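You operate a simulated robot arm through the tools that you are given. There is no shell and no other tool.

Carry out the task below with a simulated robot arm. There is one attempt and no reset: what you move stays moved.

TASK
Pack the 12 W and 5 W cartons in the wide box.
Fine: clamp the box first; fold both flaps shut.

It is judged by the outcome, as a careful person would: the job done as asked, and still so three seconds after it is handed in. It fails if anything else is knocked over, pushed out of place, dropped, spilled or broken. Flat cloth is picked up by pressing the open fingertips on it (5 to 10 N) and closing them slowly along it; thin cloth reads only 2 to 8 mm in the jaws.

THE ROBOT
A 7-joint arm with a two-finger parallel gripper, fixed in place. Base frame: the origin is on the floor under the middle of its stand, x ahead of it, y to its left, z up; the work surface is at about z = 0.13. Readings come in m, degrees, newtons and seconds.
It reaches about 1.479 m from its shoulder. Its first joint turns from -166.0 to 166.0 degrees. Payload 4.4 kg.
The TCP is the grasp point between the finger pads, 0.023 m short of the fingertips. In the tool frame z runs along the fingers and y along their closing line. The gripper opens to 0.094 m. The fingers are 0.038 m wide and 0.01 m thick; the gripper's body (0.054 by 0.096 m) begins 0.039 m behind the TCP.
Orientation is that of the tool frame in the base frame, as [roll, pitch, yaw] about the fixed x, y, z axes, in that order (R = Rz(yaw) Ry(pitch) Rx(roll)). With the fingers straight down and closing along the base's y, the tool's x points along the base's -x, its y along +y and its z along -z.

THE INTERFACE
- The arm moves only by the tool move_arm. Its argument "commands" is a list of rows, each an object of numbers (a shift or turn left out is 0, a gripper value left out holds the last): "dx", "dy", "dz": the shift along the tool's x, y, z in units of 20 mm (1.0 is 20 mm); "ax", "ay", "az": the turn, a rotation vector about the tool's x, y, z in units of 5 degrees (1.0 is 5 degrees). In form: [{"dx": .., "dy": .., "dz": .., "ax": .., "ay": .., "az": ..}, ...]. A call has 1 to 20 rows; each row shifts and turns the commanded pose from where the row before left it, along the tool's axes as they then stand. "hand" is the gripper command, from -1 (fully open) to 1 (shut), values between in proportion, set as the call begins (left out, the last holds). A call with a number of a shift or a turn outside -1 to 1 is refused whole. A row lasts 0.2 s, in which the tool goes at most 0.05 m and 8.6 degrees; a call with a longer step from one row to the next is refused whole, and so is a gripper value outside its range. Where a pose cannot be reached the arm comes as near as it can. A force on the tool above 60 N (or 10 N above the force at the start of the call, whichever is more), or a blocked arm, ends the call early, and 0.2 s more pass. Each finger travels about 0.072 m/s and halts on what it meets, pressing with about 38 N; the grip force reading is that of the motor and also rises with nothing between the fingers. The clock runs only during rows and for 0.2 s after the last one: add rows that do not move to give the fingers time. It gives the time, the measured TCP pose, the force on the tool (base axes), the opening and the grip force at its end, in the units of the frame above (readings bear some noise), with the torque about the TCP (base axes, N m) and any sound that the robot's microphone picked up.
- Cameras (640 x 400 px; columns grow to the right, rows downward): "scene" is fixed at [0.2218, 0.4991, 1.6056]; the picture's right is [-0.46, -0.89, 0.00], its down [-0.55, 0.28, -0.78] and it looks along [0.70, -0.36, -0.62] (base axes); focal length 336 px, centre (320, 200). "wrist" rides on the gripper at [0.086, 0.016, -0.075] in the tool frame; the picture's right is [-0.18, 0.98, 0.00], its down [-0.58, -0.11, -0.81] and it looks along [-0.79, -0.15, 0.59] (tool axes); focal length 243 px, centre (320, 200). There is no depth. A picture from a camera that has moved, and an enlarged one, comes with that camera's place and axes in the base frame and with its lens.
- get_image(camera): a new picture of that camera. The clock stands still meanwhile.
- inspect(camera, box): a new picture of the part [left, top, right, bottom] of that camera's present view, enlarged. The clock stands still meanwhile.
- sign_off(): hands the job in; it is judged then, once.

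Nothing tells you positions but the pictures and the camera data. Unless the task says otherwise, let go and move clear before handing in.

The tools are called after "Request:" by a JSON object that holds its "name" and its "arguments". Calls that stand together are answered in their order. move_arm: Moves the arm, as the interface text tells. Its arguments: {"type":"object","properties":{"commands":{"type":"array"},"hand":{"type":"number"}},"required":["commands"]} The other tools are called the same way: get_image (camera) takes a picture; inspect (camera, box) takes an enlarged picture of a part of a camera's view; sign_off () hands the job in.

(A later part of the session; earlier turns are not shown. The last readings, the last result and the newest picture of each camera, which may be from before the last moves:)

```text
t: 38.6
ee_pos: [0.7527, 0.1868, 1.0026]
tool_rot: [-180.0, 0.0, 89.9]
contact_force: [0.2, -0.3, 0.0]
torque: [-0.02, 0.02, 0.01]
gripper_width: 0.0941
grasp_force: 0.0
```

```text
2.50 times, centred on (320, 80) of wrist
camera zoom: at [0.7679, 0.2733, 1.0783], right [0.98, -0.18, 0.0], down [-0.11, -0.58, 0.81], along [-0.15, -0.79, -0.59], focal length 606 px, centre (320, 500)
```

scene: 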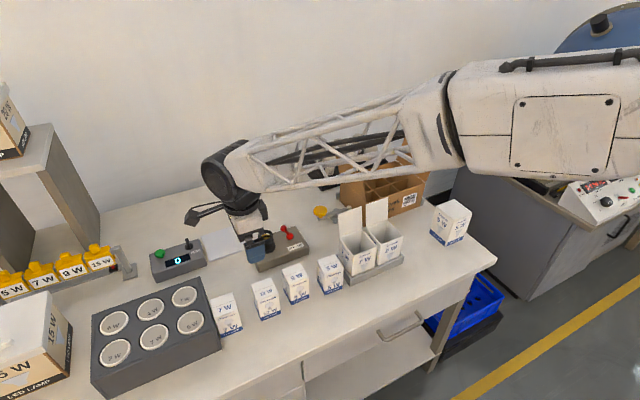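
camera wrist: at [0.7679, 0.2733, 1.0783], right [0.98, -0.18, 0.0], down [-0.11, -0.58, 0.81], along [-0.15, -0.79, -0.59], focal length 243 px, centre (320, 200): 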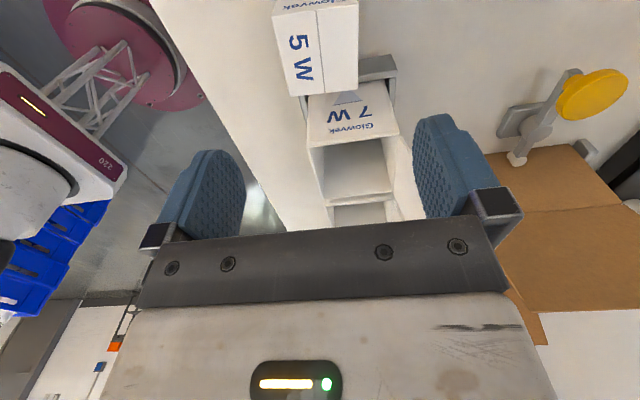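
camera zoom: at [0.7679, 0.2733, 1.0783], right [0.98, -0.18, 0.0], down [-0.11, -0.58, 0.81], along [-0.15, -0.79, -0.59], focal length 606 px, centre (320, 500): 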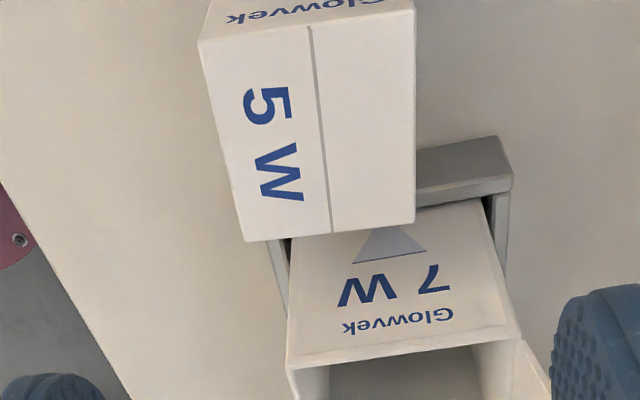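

Two views agree on a carton top of z≈0.891 and centre [0.752, 0.195], turned about -3.5°. I'll align, descend around it and close.

Request:
{"name": "move_arm", "arguments": {"commands": [{"dx": 0.18, "az": 0.35}, {"dx": 0.17, "az": 0.35}, {"dz": 0.93}, {"dz": 0.93}, {"dz": 0.93}, {"dz": 0.93}, {"dz": 0.93}, {"dz": 0.85}]}}

Request:
{"name": "get_image", "arguments": {"camera": "wrist"}}

```text
t: 40.4
ee_pos: [0.7519, 0.1943, 0.893]
tool_rot: [-180.0, 0.0, 86.5]
contact_force: [0.7, -0.2, -0.2]
torque: [0.02, -0.01, -0.03]
gripper_width: 0.0939
grasp_force: 0.0
```

```text
taken
camera wrist: at [0.773, 0.2794, 0.968], right [0.97, -0.24, 0.0], down [-0.14, -0.57, 0.81], along [-0.2, -0.78, -0.59], focal length 243 px, centre (320, 200)
```

wrist: 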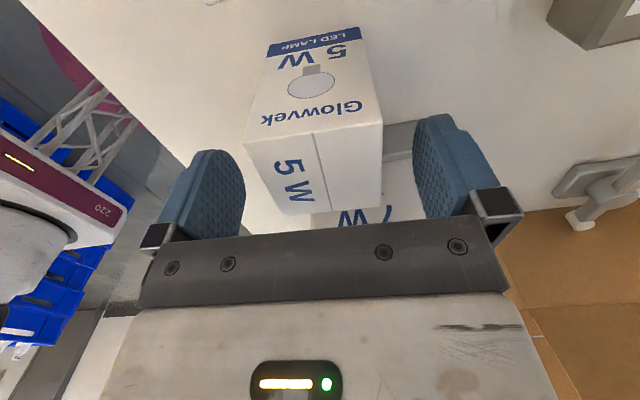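

The fingers straddle the carton evenly. Closing.

Request:
{"name": "move_arm", "arguments": {"commands": [{}, {}, {}, {}, {}], "hand": 1}}

```text
t: 41.6
ee_pos: [0.7526, 0.1936, 0.8924]
tool_rot: [-179.9, -0.1, 86.5]
contact_force: [0.6, 0.5, 0.7]
torque: [0.02, 0.06, -0.02]
gripper_width: 0.0555
grasp_force: 38.1
```

Request:
{"name": "move_arm", "arguments": {"commands": [{"dz": -0.5}, {"dz": -0.8}, {"dz": -1}, {"dz": -1}]}}

Request:
{"name": "get_image", "arguments": {"camera": "wrist"}}

Request:
{"name": "inspect", "arguments": {"camera": "scene", "box": [220, 160, 480, 320]}}

```text
t: 42.6
ee_pos: [0.7506, 0.1936, 0.9574]
tool_rot: [-180.0, 0.1, 86.4]
contact_force: [0.1, 1.0, -1.4]
torque: [-0.01, -0.02, -0.02]
gripper_width: 0.0556
grasp_force: 38.6
```

```text
taken
camera wrist: at [0.7724, 0.2796, 1.0333], right [0.97, -0.24, 0.0], down [-0.14, -0.57, 0.81], along [-0.2, -0.78, -0.59], focal length 243 px, centre (320, 200)
```

wrist: 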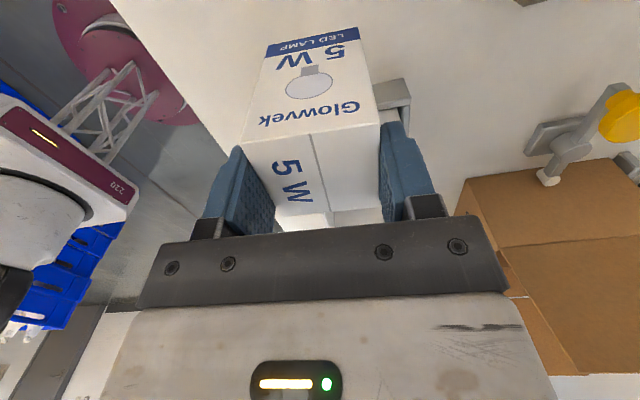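

```text
2.46 times, centred on (350, 240) of scene
camera zoom: at [0.2218, 0.4991, 1.6056], right [-0.46, -0.89, 0.0], down [-0.55, 0.28, -0.78], along [0.7, -0.36, -0.62], focal length 827 px, centre (246, 102)
```

zoom: 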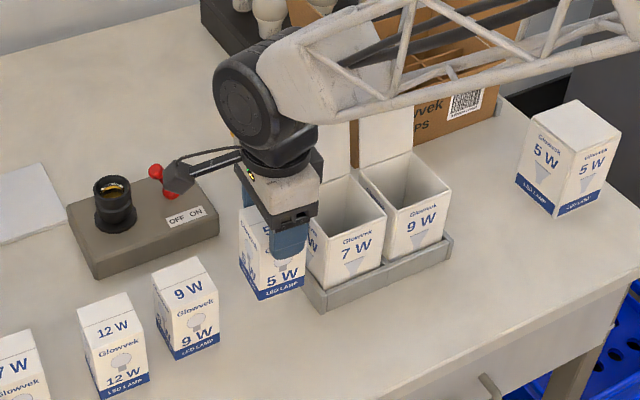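

Lifted cleanly. I raise it above everything, square the hand up, and carry it to y≈-0.15 before going forward over the box.

Request:
{"name": "move_arm", "arguments": {"commands": [{"dz": -1, "az": -0.35}, {"dz": -1, "az": -0.35}, {"dz": -1}, {"dz": -1}, {"dz": -1}, {"dz": -1}, {"dz": -1}, {"dz": -1}, {"dz": -1}, {"dz": -1}]}}

Request:
{"name": "move_arm", "arguments": {"commands": [{"dx": -0.9}, {"dx": -0.9}, {"dx": -0.9}, {"dx": -0.9}, {"dx": -0.9}, {"dx": -0.9}, {"dx": -0.9}, {"dx": -0.9}, {"dx": -0.9}, {"dx": -0.9}, {"dx": -0.9}, {"dx": -0.9}, {"dx": -0.9}, {"dx": -0.9}, {"dx": -0.9}, {"dx": -0.9}, {"dx": -0.9}, {"dx": -0.9}, {"dx": -0.9}]}}

Request:
{"name": "get_image", "arguments": {"camera": "wrist"}}

Request:
{"name": "get_image", "arguments": {"camera": "scene"}}

```text
t: 44.8
ee_pos: [0.7522, 0.1941, 1.1576]
tool_rot: [-180.0, 0.1, 90.0]
contact_force: [-0.6, -0.9, -1.5]
torque: [-0.03, 0.02, 0.02]
gripper_width: 0.0555
grasp_force: 38.2
```

```text
t: 48.8
ee_pos: [0.7518, -0.1474, 1.1579]
tool_rot: [-180.0, 0.0, 90.0]
contact_force: [0.2, 0.3, -0.1]
torque: [0.0, 0.05, -0.02]
gripper_width: 0.0555
grasp_force: 38.5
```

```text
taken
camera wrist: at [0.768, -0.0612, 1.2337], right [0.98, -0.18, 0.0], down [-0.11, -0.58, 0.81], along [-0.15, -0.79, -0.59], focal length 243 px, centre (320, 200)
```

wrist: 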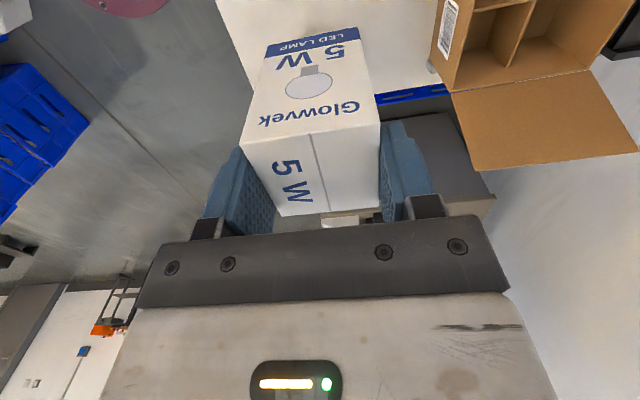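

```text
taken
```

scene: 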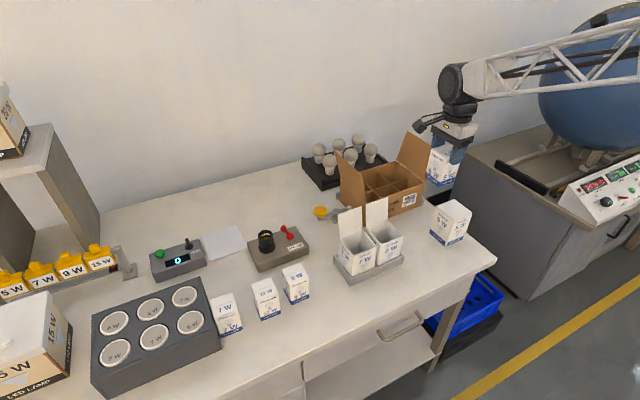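

Request:
{"name": "inspect", "arguments": {"camera": "scene", "box": [335, 140, 435, 220]}}

Request:
{"name": "inspect", "arguments": {"camera": "wrist", "box": [420, 0, 640, 180]}}

```text
5.00 times, centred on (385, 180) of scene
camera zoom: at [0.2218, 0.4991, 1.6056], right [-0.46, -0.89, 0.0], down [-0.55, 0.28, -0.78], along [0.7, -0.36, -0.62], focal length 1680 px, centre (-5, 300)
```

zoom: 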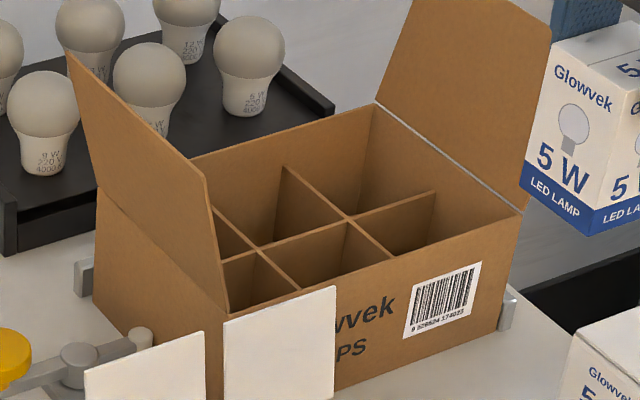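

```text
2.22 times, centred on (530, 90) of wrist
camera zoom: at [0.768, -0.0612, 1.2337], right [0.98, -0.18, 0.0], down [-0.11, -0.58, 0.81], along [-0.15, -0.79, -0.59], focal length 539 px, centre (-147, 444)
```

zoom: 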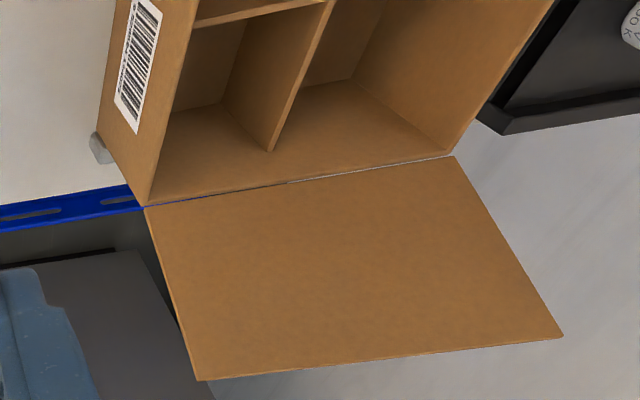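

Request:
{"name": "move_arm", "arguments": {"commands": [{"dy": 0.93, "dx": -0.01}, {"dy": 0.93}, {"dy": 0.93}, {"dy": 0.93}, {"dy": 0.93}, {"dy": 0.93}, {"dy": 0.93}, {"dy": 0.93}, {"dy": 0.93}, {"dy": 0.93}, {"dy": 0.93}]}}

Request:
{"name": "get_image", "arguments": {"camera": "wrist"}}

Request:
{"name": "inspect", "arguments": {"camera": "scene", "box": [320, 90, 480, 230]}}

```text
t: 51.2
ee_pos: [0.9575, -0.1491, 1.1593]
tool_rot: [-180.0, 0.1, 90.0]
contact_force: [0.4, 0.7, -1.5]
torque: [0.0, -0.03, -0.05]
gripper_width: 0.0553
grasp_force: 37.9
```

```text
taken
camera wrist: at [0.9728, -0.0615, 1.235], right [0.98, -0.18, 0.0], down [-0.11, -0.58, 0.81], along [-0.15, -0.79, -0.59], focal length 243 px, centre (320, 200)
```

wrist: 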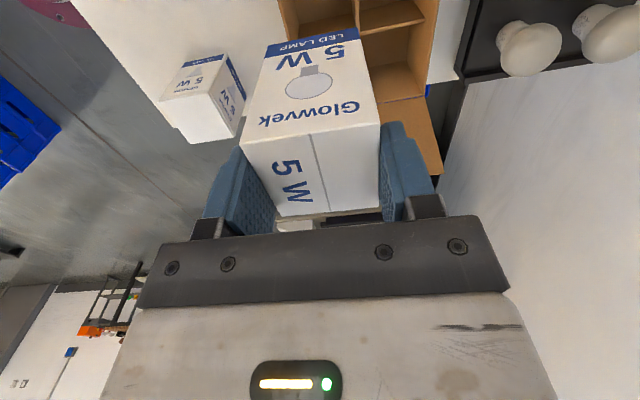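

```text
2.86 times, centred on (400, 160) of scene
camera zoom: at [0.2218, 0.4991, 1.6056], right [-0.46, -0.89, 0.0], down [-0.55, 0.28, -0.78], along [0.7, -0.36, -0.62], focal length 960 px, centre (91, 314)
```

zoom: 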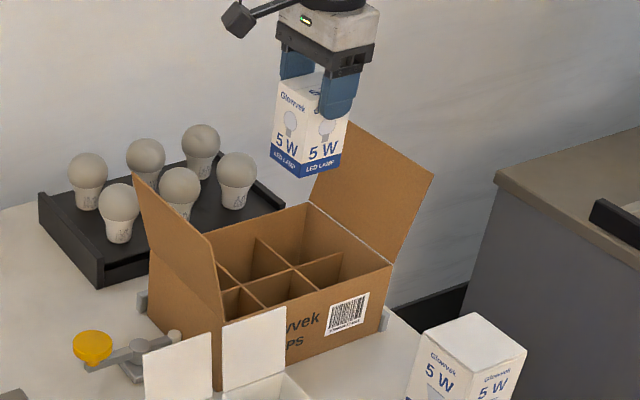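

Request:
{"name": "inspect", "arguments": {"camera": "wrist", "box": [250, 0, 450, 120]}}

```text
3.20 times, centred on (350, 60) of wrist
camera zoom: at [0.9728, -0.0615, 1.235], right [0.98, -0.18, 0.0], down [-0.11, -0.58, 0.81], along [-0.15, -0.79, -0.59], focal length 776 px, centre (224, 648)
```

zoom: 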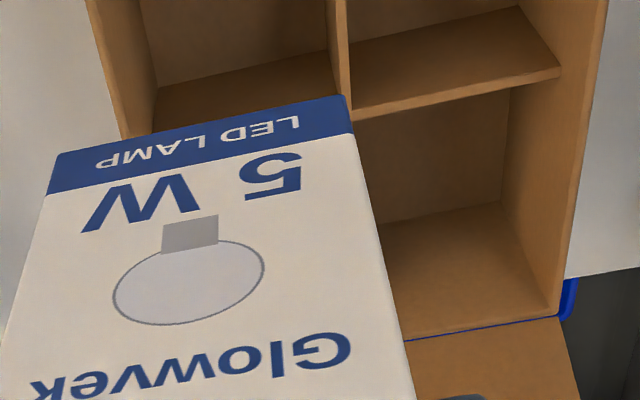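

The 5 W carton hangs over the front-middle cell (cell about x 0.917–0.997, y -0.188…-0.111). I shift slightly forward and lower until the carton bottom is just above the rim, then check.

Request:
{"name": "move_arm", "arguments": {"commands": [{"dy": 0.1, "dz": 1}, {"dy": 0.1, "dz": 1}, {"dz": 1}, {"dz": 1}, {"dz": 1}, {"dz": 1}, {"dz": 0.9}]}}

Request:
{"name": "get_image", "arguments": {"camera": "wrist"}}

Request:
{"name": "inspect", "arguments": {"camera": "scene", "box": [335, 130, 435, 220]}}

```text
t: 52.8
ee_pos: [0.9607, -0.1486, 1.0219]
tool_rot: [-180.0, 0.0, 90.1]
contact_force: [-0.7, 0.1, -1.0]
torque: [0.03, 0.02, -0.03]
gripper_width: 0.0557
grasp_force: 37.5
```

```text
taken
camera wrist: at [0.9767, -0.0617, 1.0963], right [0.98, -0.18, 0.0], down [-0.11, -0.58, 0.81], along [-0.15, -0.79, -0.59], focal length 243 px, centre (320, 200)
```

wrist: 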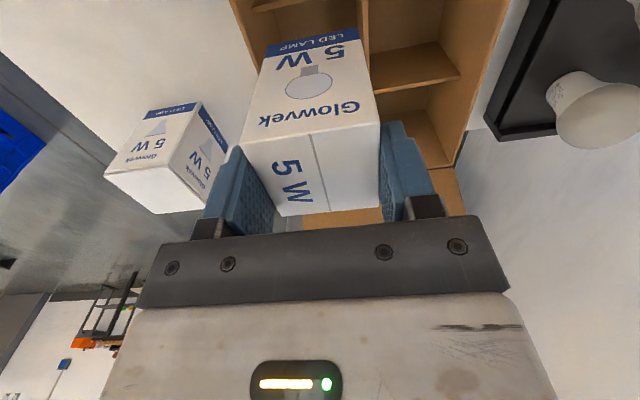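

```text
4.44 times, centred on (385, 175) of scene
camera zoom: at [0.2218, 0.4991, 1.6056], right [-0.46, -0.89, 0.0], down [-0.55, 0.28, -0.78], along [0.7, -0.36, -0.62], focal length 1493 px, centre (31, 311)
```

zoom: 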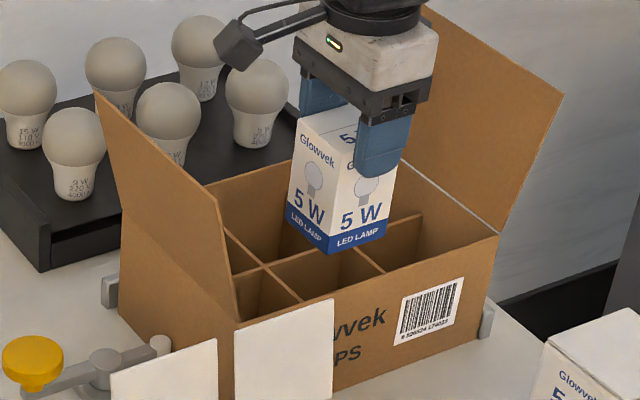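

Request:
{"name": "inspect", "arguments": {"camera": "wrist", "box": [220, 0, 500, 180]}}

```text
2.22 times, centred on (360, 90) of wrist
camera zoom: at [0.9767, -0.0617, 1.0963], right [0.98, -0.18, 0.0], down [-0.11, -0.58, 0.81], along [-0.15, -0.79, -0.59], focal length 539 px, centre (231, 444)
```

zoom: 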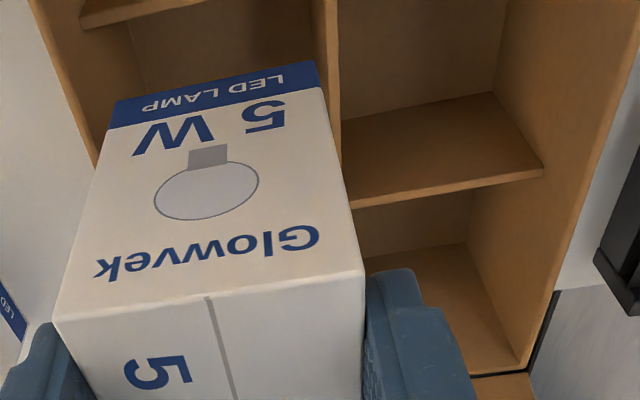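

The carton is centred over the cell: clearances about 15/8 mm in x and ~10 mm in y; dividers top out near z = 0.886. I lower it into the cell until the fingertips are just above the dividers.

Request:
{"name": "move_arm", "arguments": {"commands": [{"dx": -0.1, "dz": 0.7}, {"dz": 0.7}, {"dz": 0.8}, {"dz": 0.8}, {"dz": 0.8}, {"dz": 0.8}, {"dz": 0.7}]}}

Request:
{"name": "get_image", "arguments": {"camera": "wrist"}}

Request:
{"name": "inspect", "arguments": {"camera": "scene", "box": [335, 130, 435, 220]}}

```text
t: 54.4
ee_pos: [0.9616, -0.1511, 0.915]
tool_rot: [-180.0, 0.1, 89.9]
contact_force: [0.4, 0.3, -0.2]
torque: [0.03, 0.01, -0.01]
gripper_width: 0.0557
grasp_force: 37.7
```

```text
taken
camera wrist: at [0.9772, -0.064, 0.9901], right [0.98, -0.18, 0.0], down [-0.11, -0.58, 0.81], along [-0.15, -0.79, -0.59], focal length 243 px, centre (320, 200)
```

wrist: 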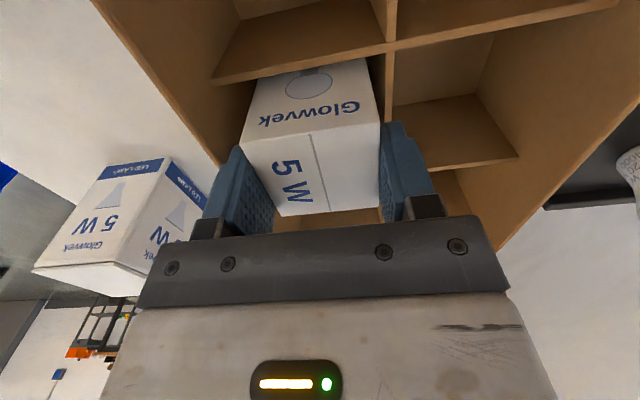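

```text
4.44 times, centred on (385, 175) of scene
camera zoom: at [0.2218, 0.4991, 1.6056], right [-0.46, -0.89, 0.0], down [-0.55, 0.28, -0.78], along [0.7, -0.36, -0.62], focal length 1493 px, centre (31, 311)
```

zoom: 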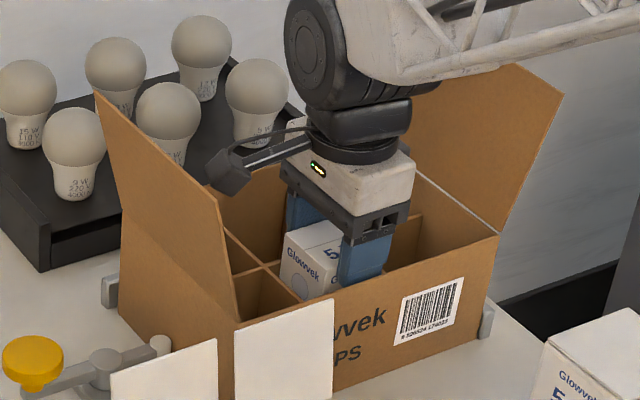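

Request:
{"name": "inspect", "arguments": {"camera": "wrist", "box": [190, 0, 540, 240]}}

```text
1.67 times, centred on (365, 120) of wrist
camera zoom: at [0.9772, -0.064, 0.9901], right [0.98, -0.18, 0.0], down [-0.11, -0.58, 0.81], along [-0.15, -0.79, -0.59], focal length 404 px, centre (245, 333)
```

zoom: 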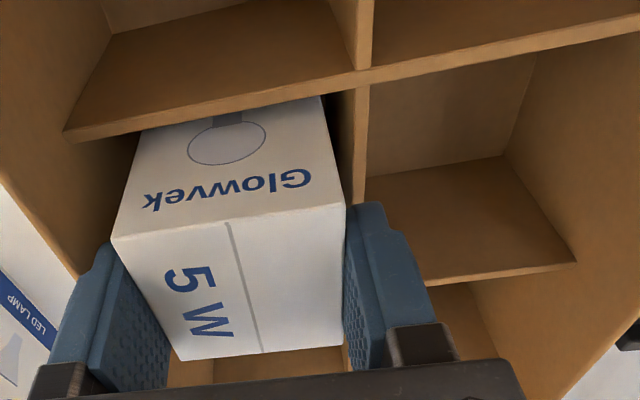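

The +x finger is just over the centre divider, the -x finger inside the front wall. I lower 3 mm more and ease the fingers open a little so the carton slides down guided.

Request:
{"name": "move_arm", "arguments": {"commands": [{"dz": 0.08}, {"dz": 0.07}, {}]}}

Request:
{"name": "move_arm", "arguments": {"commands": [{}, {}, {}], "hand": -0.25}}

Request:
{"name": "inspect", "arguments": {"camera": "wrist", "box": [190, 0, 540, 240]}}

```text
t: 55.2
ee_pos: [0.9621, -0.1499, 0.9119]
tool_rot: [180.0, 0.0, 90.0]
contact_force: [0.6, 0.4, -1.6]
torque: [0.03, 0.01, -0.03]
gripper_width: 0.0553
grasp_force: 37.7
```

```text
t: 56.0
ee_pos: [0.9599, -0.151, 0.9116]
tool_rot: [180.0, 0.0, 90.0]
contact_force: [-0.3, -0.2, 0.2]
torque: [0.01, 0.0, 0.02]
gripper_width: 0.0587
grasp_force: 0.0
```

```text
1.67 times, centred on (365, 120) of wrist
camera zoom: at [0.9767, -0.0638, 0.9874], right [0.98, -0.18, 0.0], down [-0.11, -0.58, 0.81], along [-0.15, -0.79, -0.59], focal length 404 px, centre (245, 333)
```

zoom: 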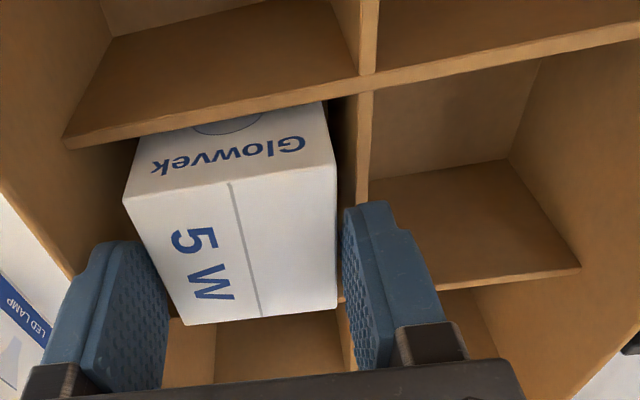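

The carton slid down into its cell. I rise straight up and then head for the 12 W carton.

Request:
{"name": "move_arm", "arguments": {"commands": [{"dz": -0.5}, {"dz": -1}, {"dz": -1}, {"dz": -1}, {"dz": -1}, {"dz": -1}, {"dz": -1}, {"dz": -1}, {"dz": -1}, {"dz": -1}, {"dz": -1}, {"dz": -1}, {"dz": -1}]}}

Request:
{"name": "inspect", "arguments": {"camera": "scene", "box": [335, 130, 435, 220]}}

Request:
{"name": "get_image", "arguments": {"camera": "wrist"}}

```text
t: 58.8
ee_pos: [0.9603, -0.1507, 1.1622]
tool_rot: [-179.9, 0.0, 90.0]
contact_force: [0.1, 0.1, -0.6]
torque: [-0.01, 0.03, -0.01]
gripper_width: 0.0589
grasp_force: 0.1
```

```text
4.44 times, centred on (385, 175) of scene
camera zoom: at [0.2218, 0.4991, 1.6056], right [-0.46, -0.89, 0.0], down [-0.55, 0.28, -0.78], along [0.7, -0.36, -0.62], focal length 1493 px, centre (31, 311)
```

zoom: 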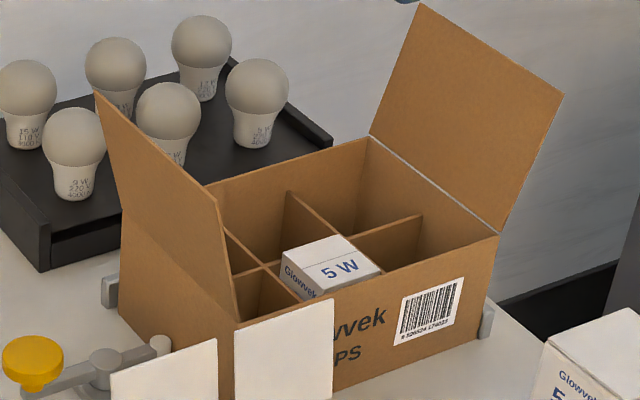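

```text
taken
camera wrist: at [0.9765, -0.0638, 1.237], right [0.98, -0.18, 0.0], down [-0.11, -0.58, 0.81], along [-0.15, -0.79, -0.59], focal length 243 px, centre (320, 200)
```

wrist: 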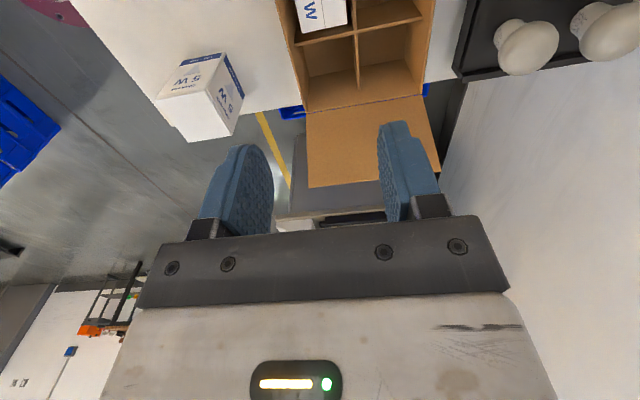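

The 5 W carton is seated in the front-middle cell, below the rim. Now I travel back to above the 12 W carton at about [0.7575, 0.3836].

Request:
{"name": "move_arm", "arguments": {"commands": [{"dx": 1, "dy": -0.5}, {"dx": 1, "dy": -0.5}, {"dx": 1, "dy": -0.5}, {"dx": 1, "dy": -0.5}, {"dx": 1, "dy": -0.5}, {"dx": 1, "dy": -0.5}, {"dx": 1, "dy": -0.5}, {"dx": 1, "dy": -0.5}, {"dx": 1, "dy": -0.5}, {"dx": 1, "dy": -0.5}, {"dx": 1, "dy": -0.5}, {"dx": 1, "dy": -0.5}, {"dx": 1, "dy": -0.5}, {"dx": 1, "dy": -0.5}, {"dx": 1, "dy": -0.5}, {"dx": 1, "dy": -0.5}, {"dx": 1, "dy": -0.5}, {"dx": 1, "dy": -0.5}, {"dx": 1, "dy": -0.5}, {"dx": 1, "dy": -0.5}], "hand": -1}}

Request:
{"name": "move_arm", "arguments": {"commands": [{"dx": 0.96, "dy": -0.02, "dz": 0.8}, {"dx": 0.96, "dy": -0.02, "dz": 0.8}, {"dx": 0.96, "dy": -0.02, "dz": 0.8}, {"dx": 0.96, "dy": -0.02, "dz": 0.8}, {"dx": 0.96, "dy": -0.02, "dz": 0.8}, {"dx": 0.96, "dy": -0.02, "dz": 0.8}, {"dx": 0.96, "dy": -0.02, "dz": 0.8}, {"dz": 0.8}, {"dz": 0.8}, {}]}}

Request:
{"name": "get_image", "arguments": {"camera": "wrist"}}

Request:
{"name": "inspect", "arguments": {"camera": "wrist", "box": [220, 0, 420, 160]}}

```text
t: 63.0
ee_pos: [0.759, 0.2497, 1.1614]
tool_rot: [-179.9, -0.1, 90.1]
contact_force: [0.0, 0.9, -0.6]
torque: [0.0, -0.04, 0.01]
gripper_width: 0.094
grasp_force: 0.0
```

```text
t: 65.2
ee_pos: [0.7566, 0.3832, 1.0187]
tool_rot: [-180.0, 0.0, 89.9]
contact_force: [-0.4, -0.3, -0.1]
torque: [0.01, -0.02, 0.01]
gripper_width: 0.0938
grasp_force: 0.3
```

```text
taken
camera wrist: at [0.773, 0.4707, 1.0938], right [0.98, -0.18, 0.0], down [-0.11, -0.58, 0.81], along [-0.15, -0.79, -0.59], focal length 243 px, centre (320, 200)
```

wrist: 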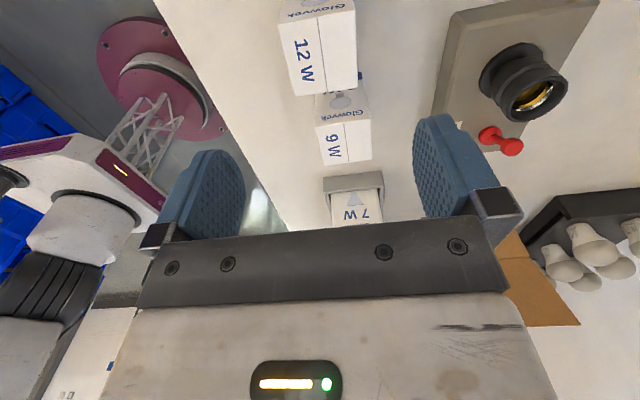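

```text
2.50 times, centred on (320, 80) of wrist
camera zoom: at [0.773, 0.4707, 1.0938], right [0.98, -0.18, 0.0], down [-0.11, -0.58, 0.81], along [-0.15, -0.79, -0.59], focal length 606 px, centre (320, 500)
```

zoom: 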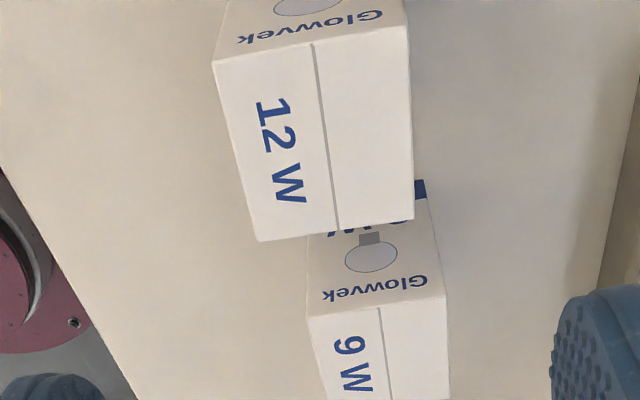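

The 12 W carton is centred under the hand, turned about -2°. I align and descend around it, then close.

Request:
{"name": "move_arm", "arguments": {"commands": [{"az": 0.4, "dz": 0.6}, {"dz": 0.9}, {"dz": 0.95}, {"dz": 0.95}, {"dz": 0.95}, {"dz": 0.95}, {"dz": 0.88}]}}

Request:
{"name": "get_image", "arguments": {"camera": "wrist"}}

```text
t: 66.8
ee_pos: [0.7577, 0.3835, 0.8952]
tool_rot: [-180.0, 0.2, 87.9]
contact_force: [0.9, 1.0, -0.1]
torque: [-0.01, 0.01, 0.01]
gripper_width: 0.094
grasp_force: 0.1
```

```text
taken
camera wrist: at [0.7764, 0.4707, 0.9704], right [0.98, -0.22, 0.0], down [-0.13, -0.58, 0.81], along [-0.18, -0.79, -0.59], focal length 243 px, centre (320, 200)
```

wrist: 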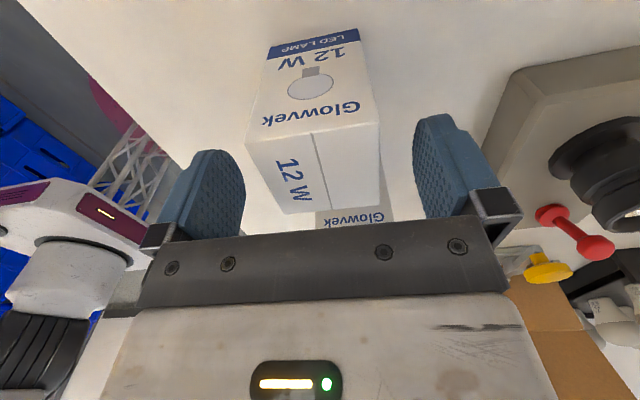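

Request:
{"name": "move_arm", "arguments": {"commands": [{}, {}, {}, {}, {}], "hand": 1}}

Request:
{"name": "move_arm", "arguments": {"commands": [{"dz": -0.5}, {"dz": -0.8}, {"dz": -1}, {"dz": -1}, {"dz": -1}, {"dz": -1}, {"dz": -1, "az": -0.4}, {"dz": -1}, {"dz": -1}, {"dz": -1}, {"dz": -1}, {"dz": -1}, {"dz": -1}, {"dz": -1}]}}

Request:
{"name": "get_image", "arguments": {"camera": "wrist"}}

Request:
{"name": "get_image", "arguments": {"camera": "scene"}}

```text
t: 68.0
ee_pos: [0.7577, 0.3841, 0.8946]
tool_rot: [180.0, 0.0, 88.0]
contact_force: [-0.7, 0.1, 0.7]
torque: [-0.01, 0.0, 0.03]
gripper_width: 0.0553
grasp_force: 37.4
```

```text
t: 71.0
ee_pos: [0.758, 0.3838, 1.1611]
tool_rot: [179.9, 0.0, 90.0]
contact_force: [-0.2, 0.6, -0.8]
torque: [0.0, -0.01, -0.01]
gripper_width: 0.0552
grasp_force: 39.0
```

```text
taken
camera wrist: at [0.7737, 0.4703, 1.236], right [0.98, -0.18, 0.0], down [-0.11, -0.58, 0.81], along [-0.15, -0.79, -0.59], focal length 243 px, centre (320, 200)
```

wrist: 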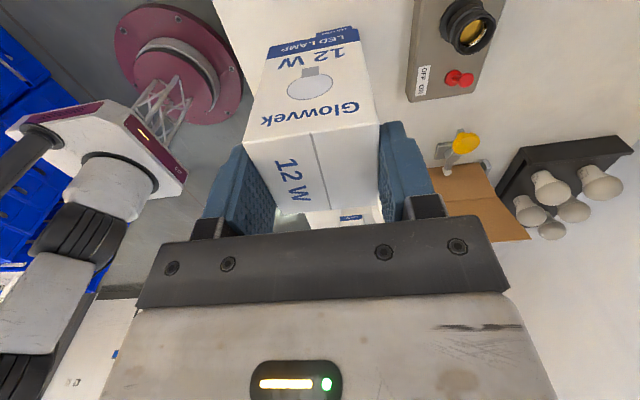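

```text
taken
```

scene: 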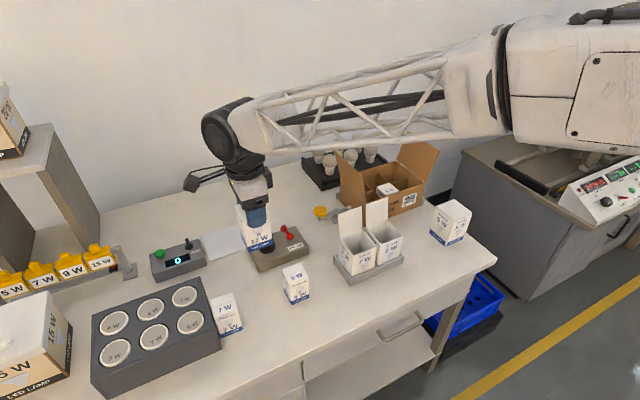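

The 12 W carton is held. I carry it to y=-0.15 first, then forward over the back-middle cell.

Request:
{"name": "move_arm", "arguments": {"commands": [{"dx": -1}, {"dx": -1}, {"dx": -1}, {"dx": -1}, {"dx": -1}, {"dx": -1}, {"dx": -1}, {"dx": -1}, {"dx": -1}, {"dx": -1}, {"dx": -1}, {"dx": -1}, {"dx": -1}, {"dx": -1}, {"dx": -1}, {"dx": -1}, {"dx": -1}, {"dx": -1}, {"dx": -1}, {"dx": -1}]}}

Request:
{"name": "move_arm", "arguments": {"commands": [{"dx": -0.96}, {"dx": -0.96}, {"dx": -0.96}, {"dx": -0.96}, {"dx": -0.96}, {"dx": -0.96}, {"dx": -0.96}, {"dy": 0.5}, {"dy": 1}, {"dy": 1}, {"dy": 1}, {"dy": 1}, {"dy": 1}]}}

Request:
{"name": "move_arm", "arguments": {"commands": [{"dy": 1}, {"dy": 1}, {"dy": 1}, {"dy": 1}, {"dy": 1}, {"dy": 1}, {"dy": 1}, {"dy": 1}, {"dy": 0.45}]}}

Request:
{"name": "get_image", "arguments": {"camera": "wrist"}}

Request:
{"name": "inspect", "arguments": {"camera": "scene", "box": [320, 70, 480, 220]}}

```text
t: 75.2
ee_pos: [0.7571, -0.0156, 1.1608]
tool_rot: [-179.9, 0.0, 90.0]
contact_force: [-0.3, -0.4, -1.4]
torque: [-0.02, -0.02, -0.01]
gripper_width: 0.0553
grasp_force: 38.4
```

```text
t: 78.0
ee_pos: [0.8673, -0.1507, 1.1603]
tool_rot: [-180.0, 0.0, 90.0]
contact_force: [0.4, 0.3, -0.4]
torque: [-0.02, 0.0, 0.01]
gripper_width: 0.0554
grasp_force: 37.8
```

```text
t: 80.0
ee_pos: [1.0369, -0.1494, 1.1603]
tool_rot: [180.0, 0.0, 90.0]
contact_force: [-0.3, -0.7, 0.2]
torque: [-0.01, 0.0, -0.03]
gripper_width: 0.0555
grasp_force: 37.9
```

```text
taken
camera wrist: at [1.0525, -0.063, 1.2354], right [0.98, -0.18, 0.0], down [-0.11, -0.58, 0.81], along [-0.15, -0.79, -0.59], focal length 243 px, centre (320, 200)
```

wrist: 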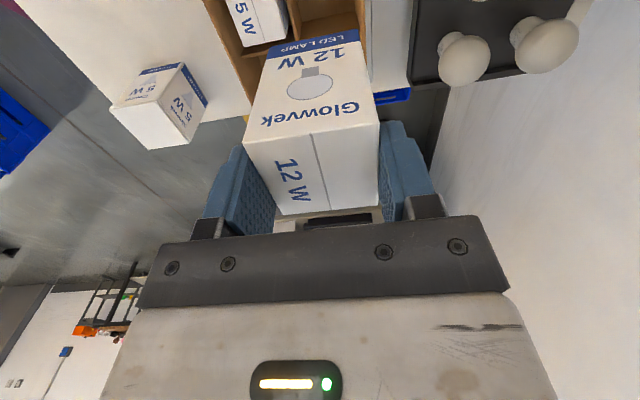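

```text
2.67 times, centred on (400, 145) of scene
camera zoom: at [0.2218, 0.4991, 1.6056], right [-0.46, -0.89, 0.0], down [-0.55, 0.28, -0.78], along [0.7, -0.36, -0.62], focal length 896 px, centre (107, 347)
```

zoom: 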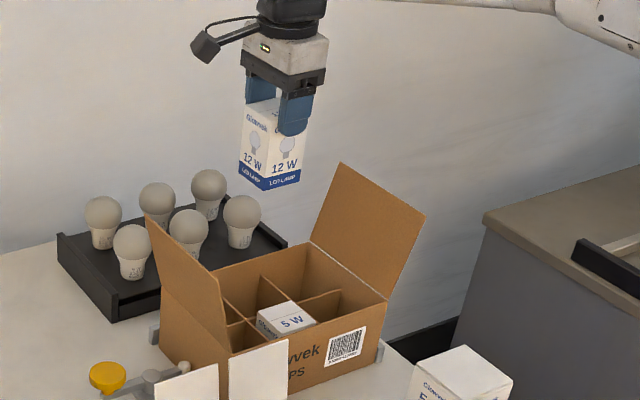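

Request:
{"name": "move_arm", "arguments": {"commands": [{"dz": 1}, {"dz": 1}, {"dz": 1}, {"dz": 1}, {"dz": 1}, {"dz": 1}, {"dz": 0.75}]}}

Request:
{"name": "inspect", "arguments": {"camera": "wrist", "box": [180, 0, 460, 180]}}

Request:
{"name": "inspect", "arguments": {"camera": "scene", "box": [335, 110, 445, 220]}}

```text
t: 81.6
ee_pos: [1.0376, -0.15, 1.0261]
tool_rot: [179.9, 0.1, 90.0]
contact_force: [-0.2, 0.7, -0.3]
torque: [-0.03, 0.02, 0.02]
gripper_width: 0.0555
grasp_force: 38.1
```

```text
2.22 times, centred on (320, 90) of wrist
camera zoom: at [1.0526, -0.0633, 1.1014], right [0.98, -0.18, 0.0], down [-0.11, -0.58, 0.81], along [-0.15, -0.79, -0.59], focal length 539 px, centre (320, 444)
```

zoom: 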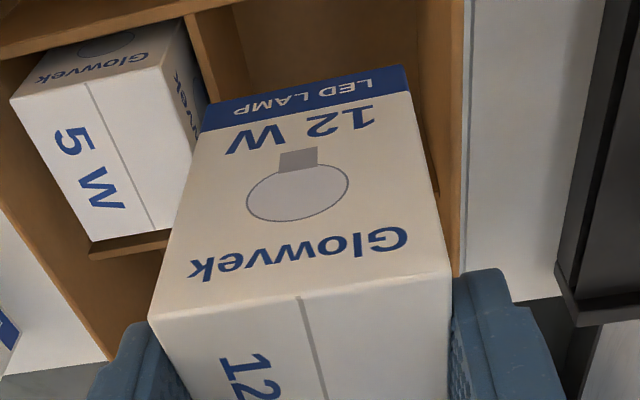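

```text
3.64 times, centred on (390, 165) of scene
camera zoom: at [0.2218, 0.4991, 1.6056], right [-0.46, -0.89, 0.0], down [-0.55, 0.28, -0.78], along [0.7, -0.36, -0.62], focal length 1222 px, centre (66, 327)
```

zoom: 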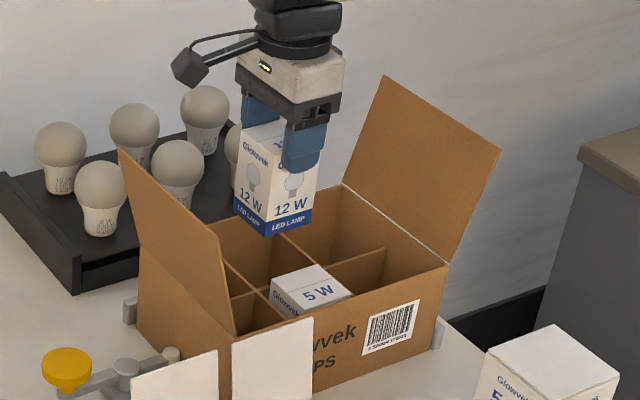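

Request:
{"name": "move_arm", "arguments": {"commands": [{"dy": -0.1, "dz": 0.7}, {"dz": 0.8}, {"dz": 0.8}, {"dz": 0.8}, {"dz": 0.8}, {"dz": 0.8}, {"dz": 0.8}, {"dz": 0.15}]}}

Request:
{"name": "inspect", "arguments": {"camera": "wrist", "box": [150, 0, 500, 240]}}

Request:
{"name": "inspect", "arguments": {"camera": "scene", "box": [335, 110, 445, 220]}}

```text
t: 83.4
ee_pos: [1.0333, -0.1525, 0.9117]
tool_rot: [180.0, 0.0, 90.1]
contact_force: [-0.2, -0.6, -0.3]
torque: [0.0, 0.02, -0.01]
gripper_width: 0.0555
grasp_force: 38.2
```

```text
1.67 times, centred on (325, 120) of wrist
camera zoom: at [1.0507, -0.0633, 0.9878], right [0.98, -0.18, 0.0], down [-0.11, -0.58, 0.81], along [-0.15, -0.79, -0.59], focal length 404 px, centre (312, 333)
```

zoom: 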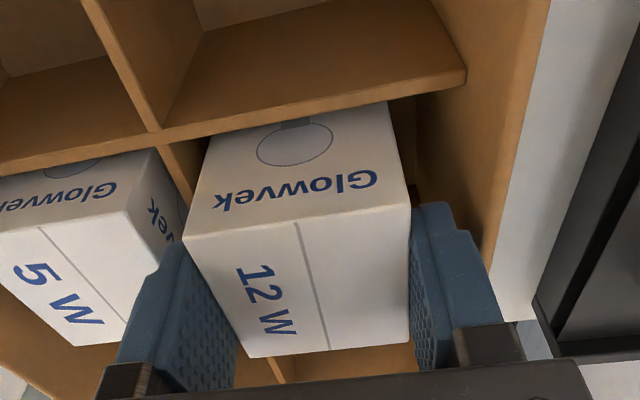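

```text
3.64 times, centred on (390, 165) of scene
camera zoom: at [0.2218, 0.4991, 1.6056], right [-0.46, -0.89, 0.0], down [-0.55, 0.28, -0.78], along [0.7, -0.36, -0.62], focal length 1222 px, centre (66, 327)
```

zoom: 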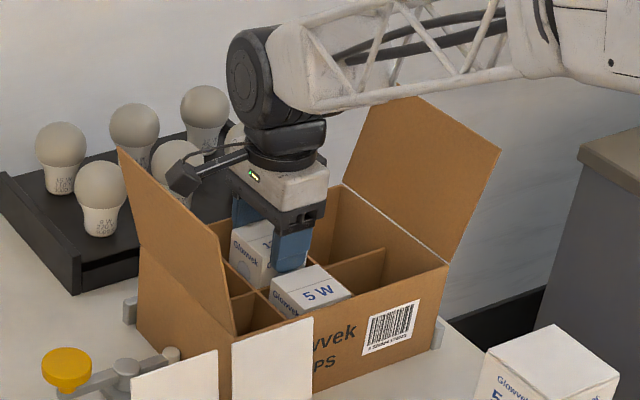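

Both fingers are clear of walls and the other carton. I ease the grip open and let it slide down.

Request:
{"name": "move_arm", "arguments": {"commands": [{}, {}, {}], "hand": -0.25}}

Request:
{"name": "move_arm", "arguments": {"commands": [{"dz": -0.5}, {"dz": -1}, {"dz": -1}, {"dz": -1}, {"dz": -1}, {"dz": -1}, {"dz": -1}, {"dz": -1}, {"dz": -1}, {"dz": -1}, {"dz": -1}, {"dz": -1}, {"dz": -1}]}}

Request:
{"name": "inspect", "arguments": {"camera": "scene", "box": [325, 110, 445, 220]}}

Request:
{"name": "get_image", "arguments": {"camera": "wrist"}}

```text
t: 84.2
ee_pos: [1.0353, -0.1492, 0.9128]
tool_rot: [179.9, 0.0, 90.1]
contact_force: [-0.3, -0.1, 0.0]
torque: [-0.02, -0.02, 0.0]
gripper_width: 0.0588
grasp_force: 0.1
```

```text
t: 87.0
ee_pos: [1.0346, -0.1504, 1.161]
tool_rot: [-179.9, 0.0, 90.0]
contact_force: [0.0, 0.0, 0.0]
torque: [0.0, 0.0, 0.0]
gripper_width: 0.059
grasp_force: 0.1
```

```text
3.64 times, centred on (385, 165) of scene
camera zoom: at [0.2218, 0.4991, 1.6056], right [-0.46, -0.89, 0.0], down [-0.55, 0.28, -0.78], along [0.7, -0.36, -0.62], focal length 1222 px, centre (84, 327)
```

zoom: 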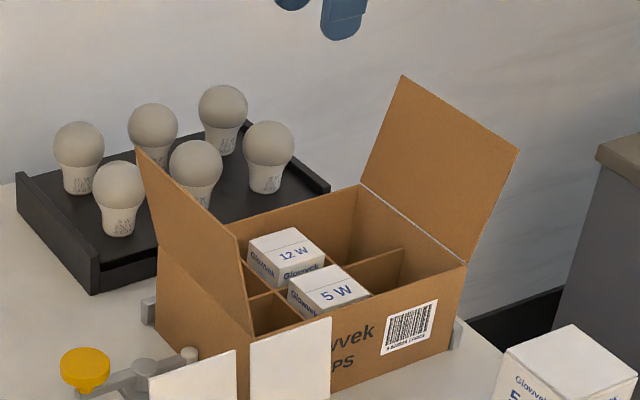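

```text
taken
camera wrist: at [1.0509, -0.0642, 1.2368], right [0.98, -0.18, 0.0], down [-0.11, -0.58, 0.81], along [-0.15, -0.79, -0.59], focal length 243 px, centre (320, 200)
```

wrist: 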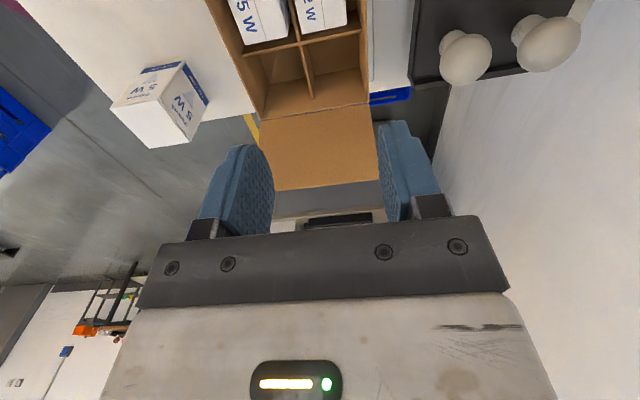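

Both cartons are seated. Now the flaps: each is about 0.124 m long, hinged at the left (y≈-0.028) and right (y≈-0.278) rims and leaning ~15° outward. With closed fingers I go outside the left flap first.

Request:
{"name": "move_arm", "arguments": {"commands": [{"dx": 0.94, "dy": -0.148}, {"dx": 0.94, "dy": -0.148}, {"dx": 0.94, "dy": -0.148}, {"dx": 0.94, "dy": -0.148}, {"dx": 0.94, "dy": -0.148}, {"dx": 0.94, "dy": -0.148}, {"dx": 0.94, "dy": -0.148}, {"dx": 0.94, "dy": -0.148}, {"dx": 0.94, "dy": -0.148}, {"dx": 0.94, "dy": -0.148}, {"dx": 0.94, "dy": -0.148}, {"dx": 0.94, "dy": -0.148}, {}], "hand": 1}}

Request:
{"name": "move_arm", "arguments": {"commands": [{"dz": 0.94}, {"dz": 0.94}, {"dz": 0.94}, {"dz": 0.94}, {"dz": 0.94}, {"dz": 0.94}, {"dz": 0.94}, {"dz": 0.9}]}}

Request:
{"name": "get_image", "arguments": {"camera": "wrist"}}

Request:
{"name": "inspect", "arguments": {"camera": "scene", "box": [300, 90, 450, 220]}}

```text
t: 89.8
ee_pos: [0.9984, 0.0759, 1.1616]
tool_rot: [180.0, 0.0, 90.0]
contact_force: [0.0, 0.4, 0.5]
torque: [0.01, -0.01, -0.01]
gripper_width: 0.0
grasp_force: 38.4
```

```text
t: 91.6
ee_pos: [0.9993, 0.0753, 1.0122]
tool_rot: [180.0, 0.0, 90.0]
contact_force: [0.6, -0.2, 0.1]
torque: [-0.01, 0.0, -0.01]
gripper_width: 0.0
grasp_force: 38.2
```

```text
taken
camera wrist: at [1.0142, 0.1614, 1.0879], right [0.98, -0.18, 0.0], down [-0.11, -0.58, 0.81], along [-0.15, -0.79, -0.59], focal length 243 px, centre (320, 200)
```

wrist: 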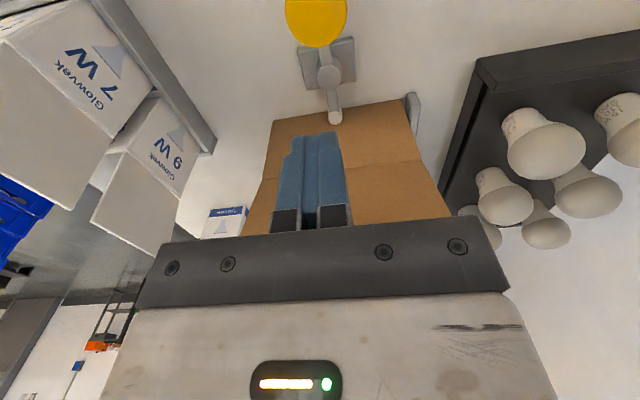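

```text
3.08 times, centred on (375, 155) of scene
camera zoom: at [0.2218, 0.4991, 1.6056], right [-0.46, -0.89, 0.0], down [-0.55, 0.28, -0.78], along [0.7, -0.36, -0.62], focal length 1034 px, centre (151, 338)
```

zoom: 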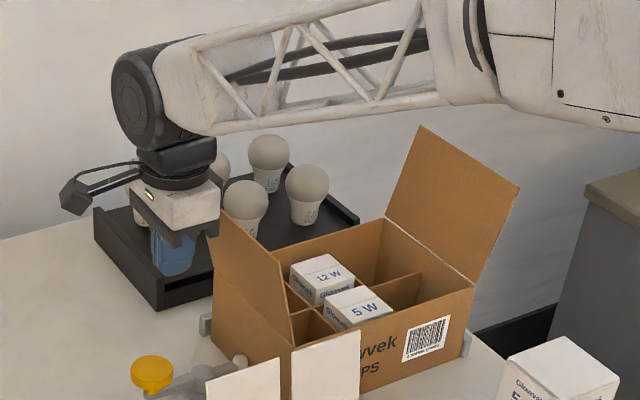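

Request:
{"name": "move_arm", "arguments": {"commands": [{"dx": -0.7}, {"dx": -0.7}, {"dx": -0.7}, {"dx": -0.6}, {"dx": -0.6}, {"dx": -0.5}, {"dx": -0.4}]}}

Request:
{"name": "inspect", "arguments": {"camera": "scene", "box": [300, 90, 450, 220]}}

Request:
{"name": "get_image", "arguments": {"camera": "wrist"}}

```text
t: 93.2
ee_pos: [0.9989, -0.0083, 1.0128]
tool_rot: [-180.0, -0.1, 90.0]
contact_force: [0.5, 0.5, 0.1]
torque: [0.04, 0.03, 0.02]
gripper_width: 0.0002
grasp_force: 37.8
```

```text
3.08 times, centred on (375, 155) of scene
camera zoom: at [0.2218, 0.4991, 1.6056], right [-0.46, -0.89, 0.0], down [-0.55, 0.28, -0.78], along [0.7, -0.36, -0.62], focal length 1034 px, centre (151, 338)
```

zoom: 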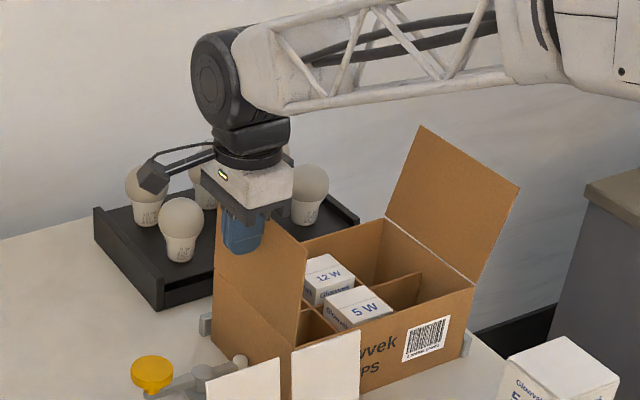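

```text
taken
camera wrist: at [1.0146, 0.078, 1.0881], right [0.98, -0.18, 0.0], down [-0.11, -0.58, 0.81], along [-0.15, -0.79, -0.59], focal length 243 px, centre (320, 200)
```

wrist: 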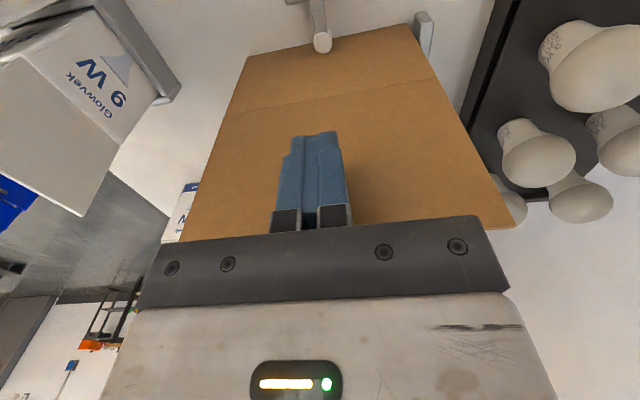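

The left flap is now about vertical. I continue pushing it over along an arc around its hinge.

Request:
{"name": "move_arm", "arguments": {"commands": [{"dx": -0.52, "dz": 0.11}, {"dx": -0.52, "dz": 0.11}, {"dx": -0.48, "dz": 0.2}, {"dx": -0.48, "dz": 0.2}, {"dx": -0.415, "dz": 0.32}, {"dx": -0.415, "dz": 0.32}]}}

Request:
{"name": "inspect", "arguments": {"camera": "scene", "box": [300, 90, 450, 220]}}

Request:
{"name": "get_image", "arguments": {"camera": "wrist"}}

```text
t: 94.6
ee_pos: [0.9982, -0.0649, 0.9881]
tool_rot: [180.0, -0.1, 90.1]
contact_force: [-1.1, -0.2, -0.1]
torque: [0.0, 0.02, 0.01]
gripper_width: 0.0
grasp_force: 37.6
```

```text
3.08 times, centred on (375, 155) of scene
camera zoom: at [0.2218, 0.4991, 1.6056], right [-0.46, -0.89, 0.0], down [-0.55, 0.28, -0.78], along [0.7, -0.36, -0.62], focal length 1034 px, centre (151, 338)
```

zoom: 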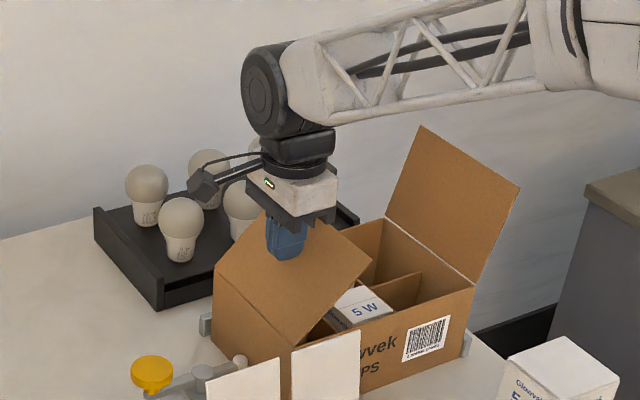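

```text
taken
camera wrist: at [1.0144, 0.0211, 1.0633], right [0.98, -0.18, 0.0], down [-0.11, -0.58, 0.81], along [-0.15, -0.79, -0.59], focal length 243 px, centre (320, 200)
```

wrist: 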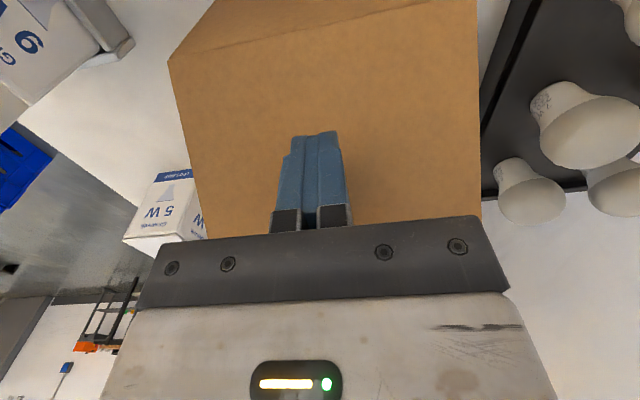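

The flap follows well (about 45–50°). I continue down to nearly closed.

Request:
{"name": "move_arm", "arguments": {"commands": [{"dx": -0.32, "dz": 0.415}, {"dx": -0.32, "dz": 0.415}, {"dx": -0.2, "dz": 0.48}, {"dx": -0.2, "dz": 0.48}, {"dx": -0.06, "dz": 0.34}, {"dx": -0.06, "dz": 0.34}]}}

Request:
{"name": "inspect", "arguments": {"camera": "scene", "box": [300, 90, 450, 220]}}

Request:
{"name": "get_image", "arguments": {"camera": "wrist"}}

```text
t: 96.0
ee_pos: [0.9983, -0.0883, 0.9385]
tool_rot: [-179.9, -0.1, 90.0]
contact_force: [-0.1, 0.2, -0.9]
torque: [0.0, 0.0, -0.02]
gripper_width: 0.0
grasp_force: 37.9
```

```text
3.08 times, centred on (375, 155) of scene
camera zoom: at [0.2218, 0.4991, 1.6056], right [-0.46, -0.89, 0.0], down [-0.55, 0.28, -0.78], along [0.7, -0.36, -0.62], focal length 1034 px, centre (151, 338)
```

zoom: 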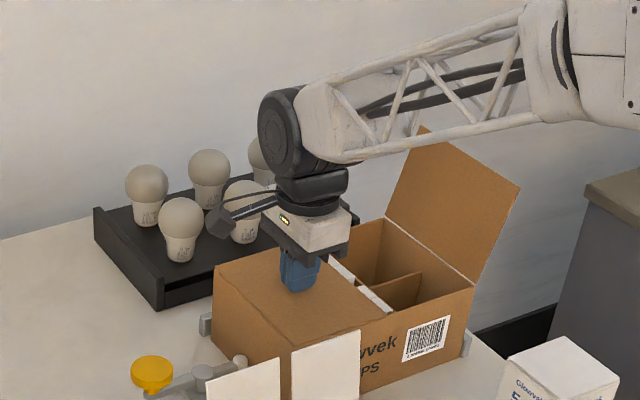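

```text
taken
camera wrist: at [1.0144, -0.002, 1.013], right [0.98, -0.18, 0.0], down [-0.11, -0.58, 0.81], along [-0.15, -0.79, -0.59], focal length 243 px, centre (320, 200)
```

wrist: 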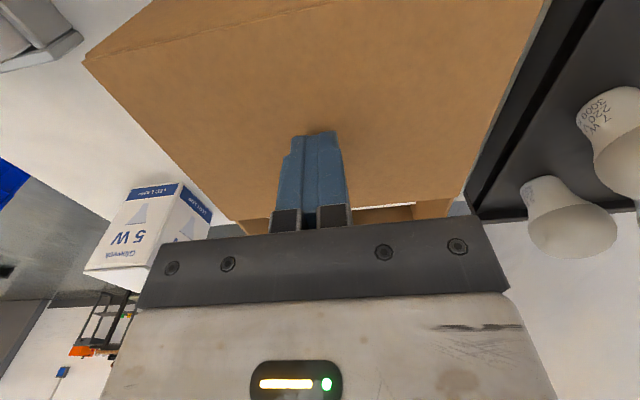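

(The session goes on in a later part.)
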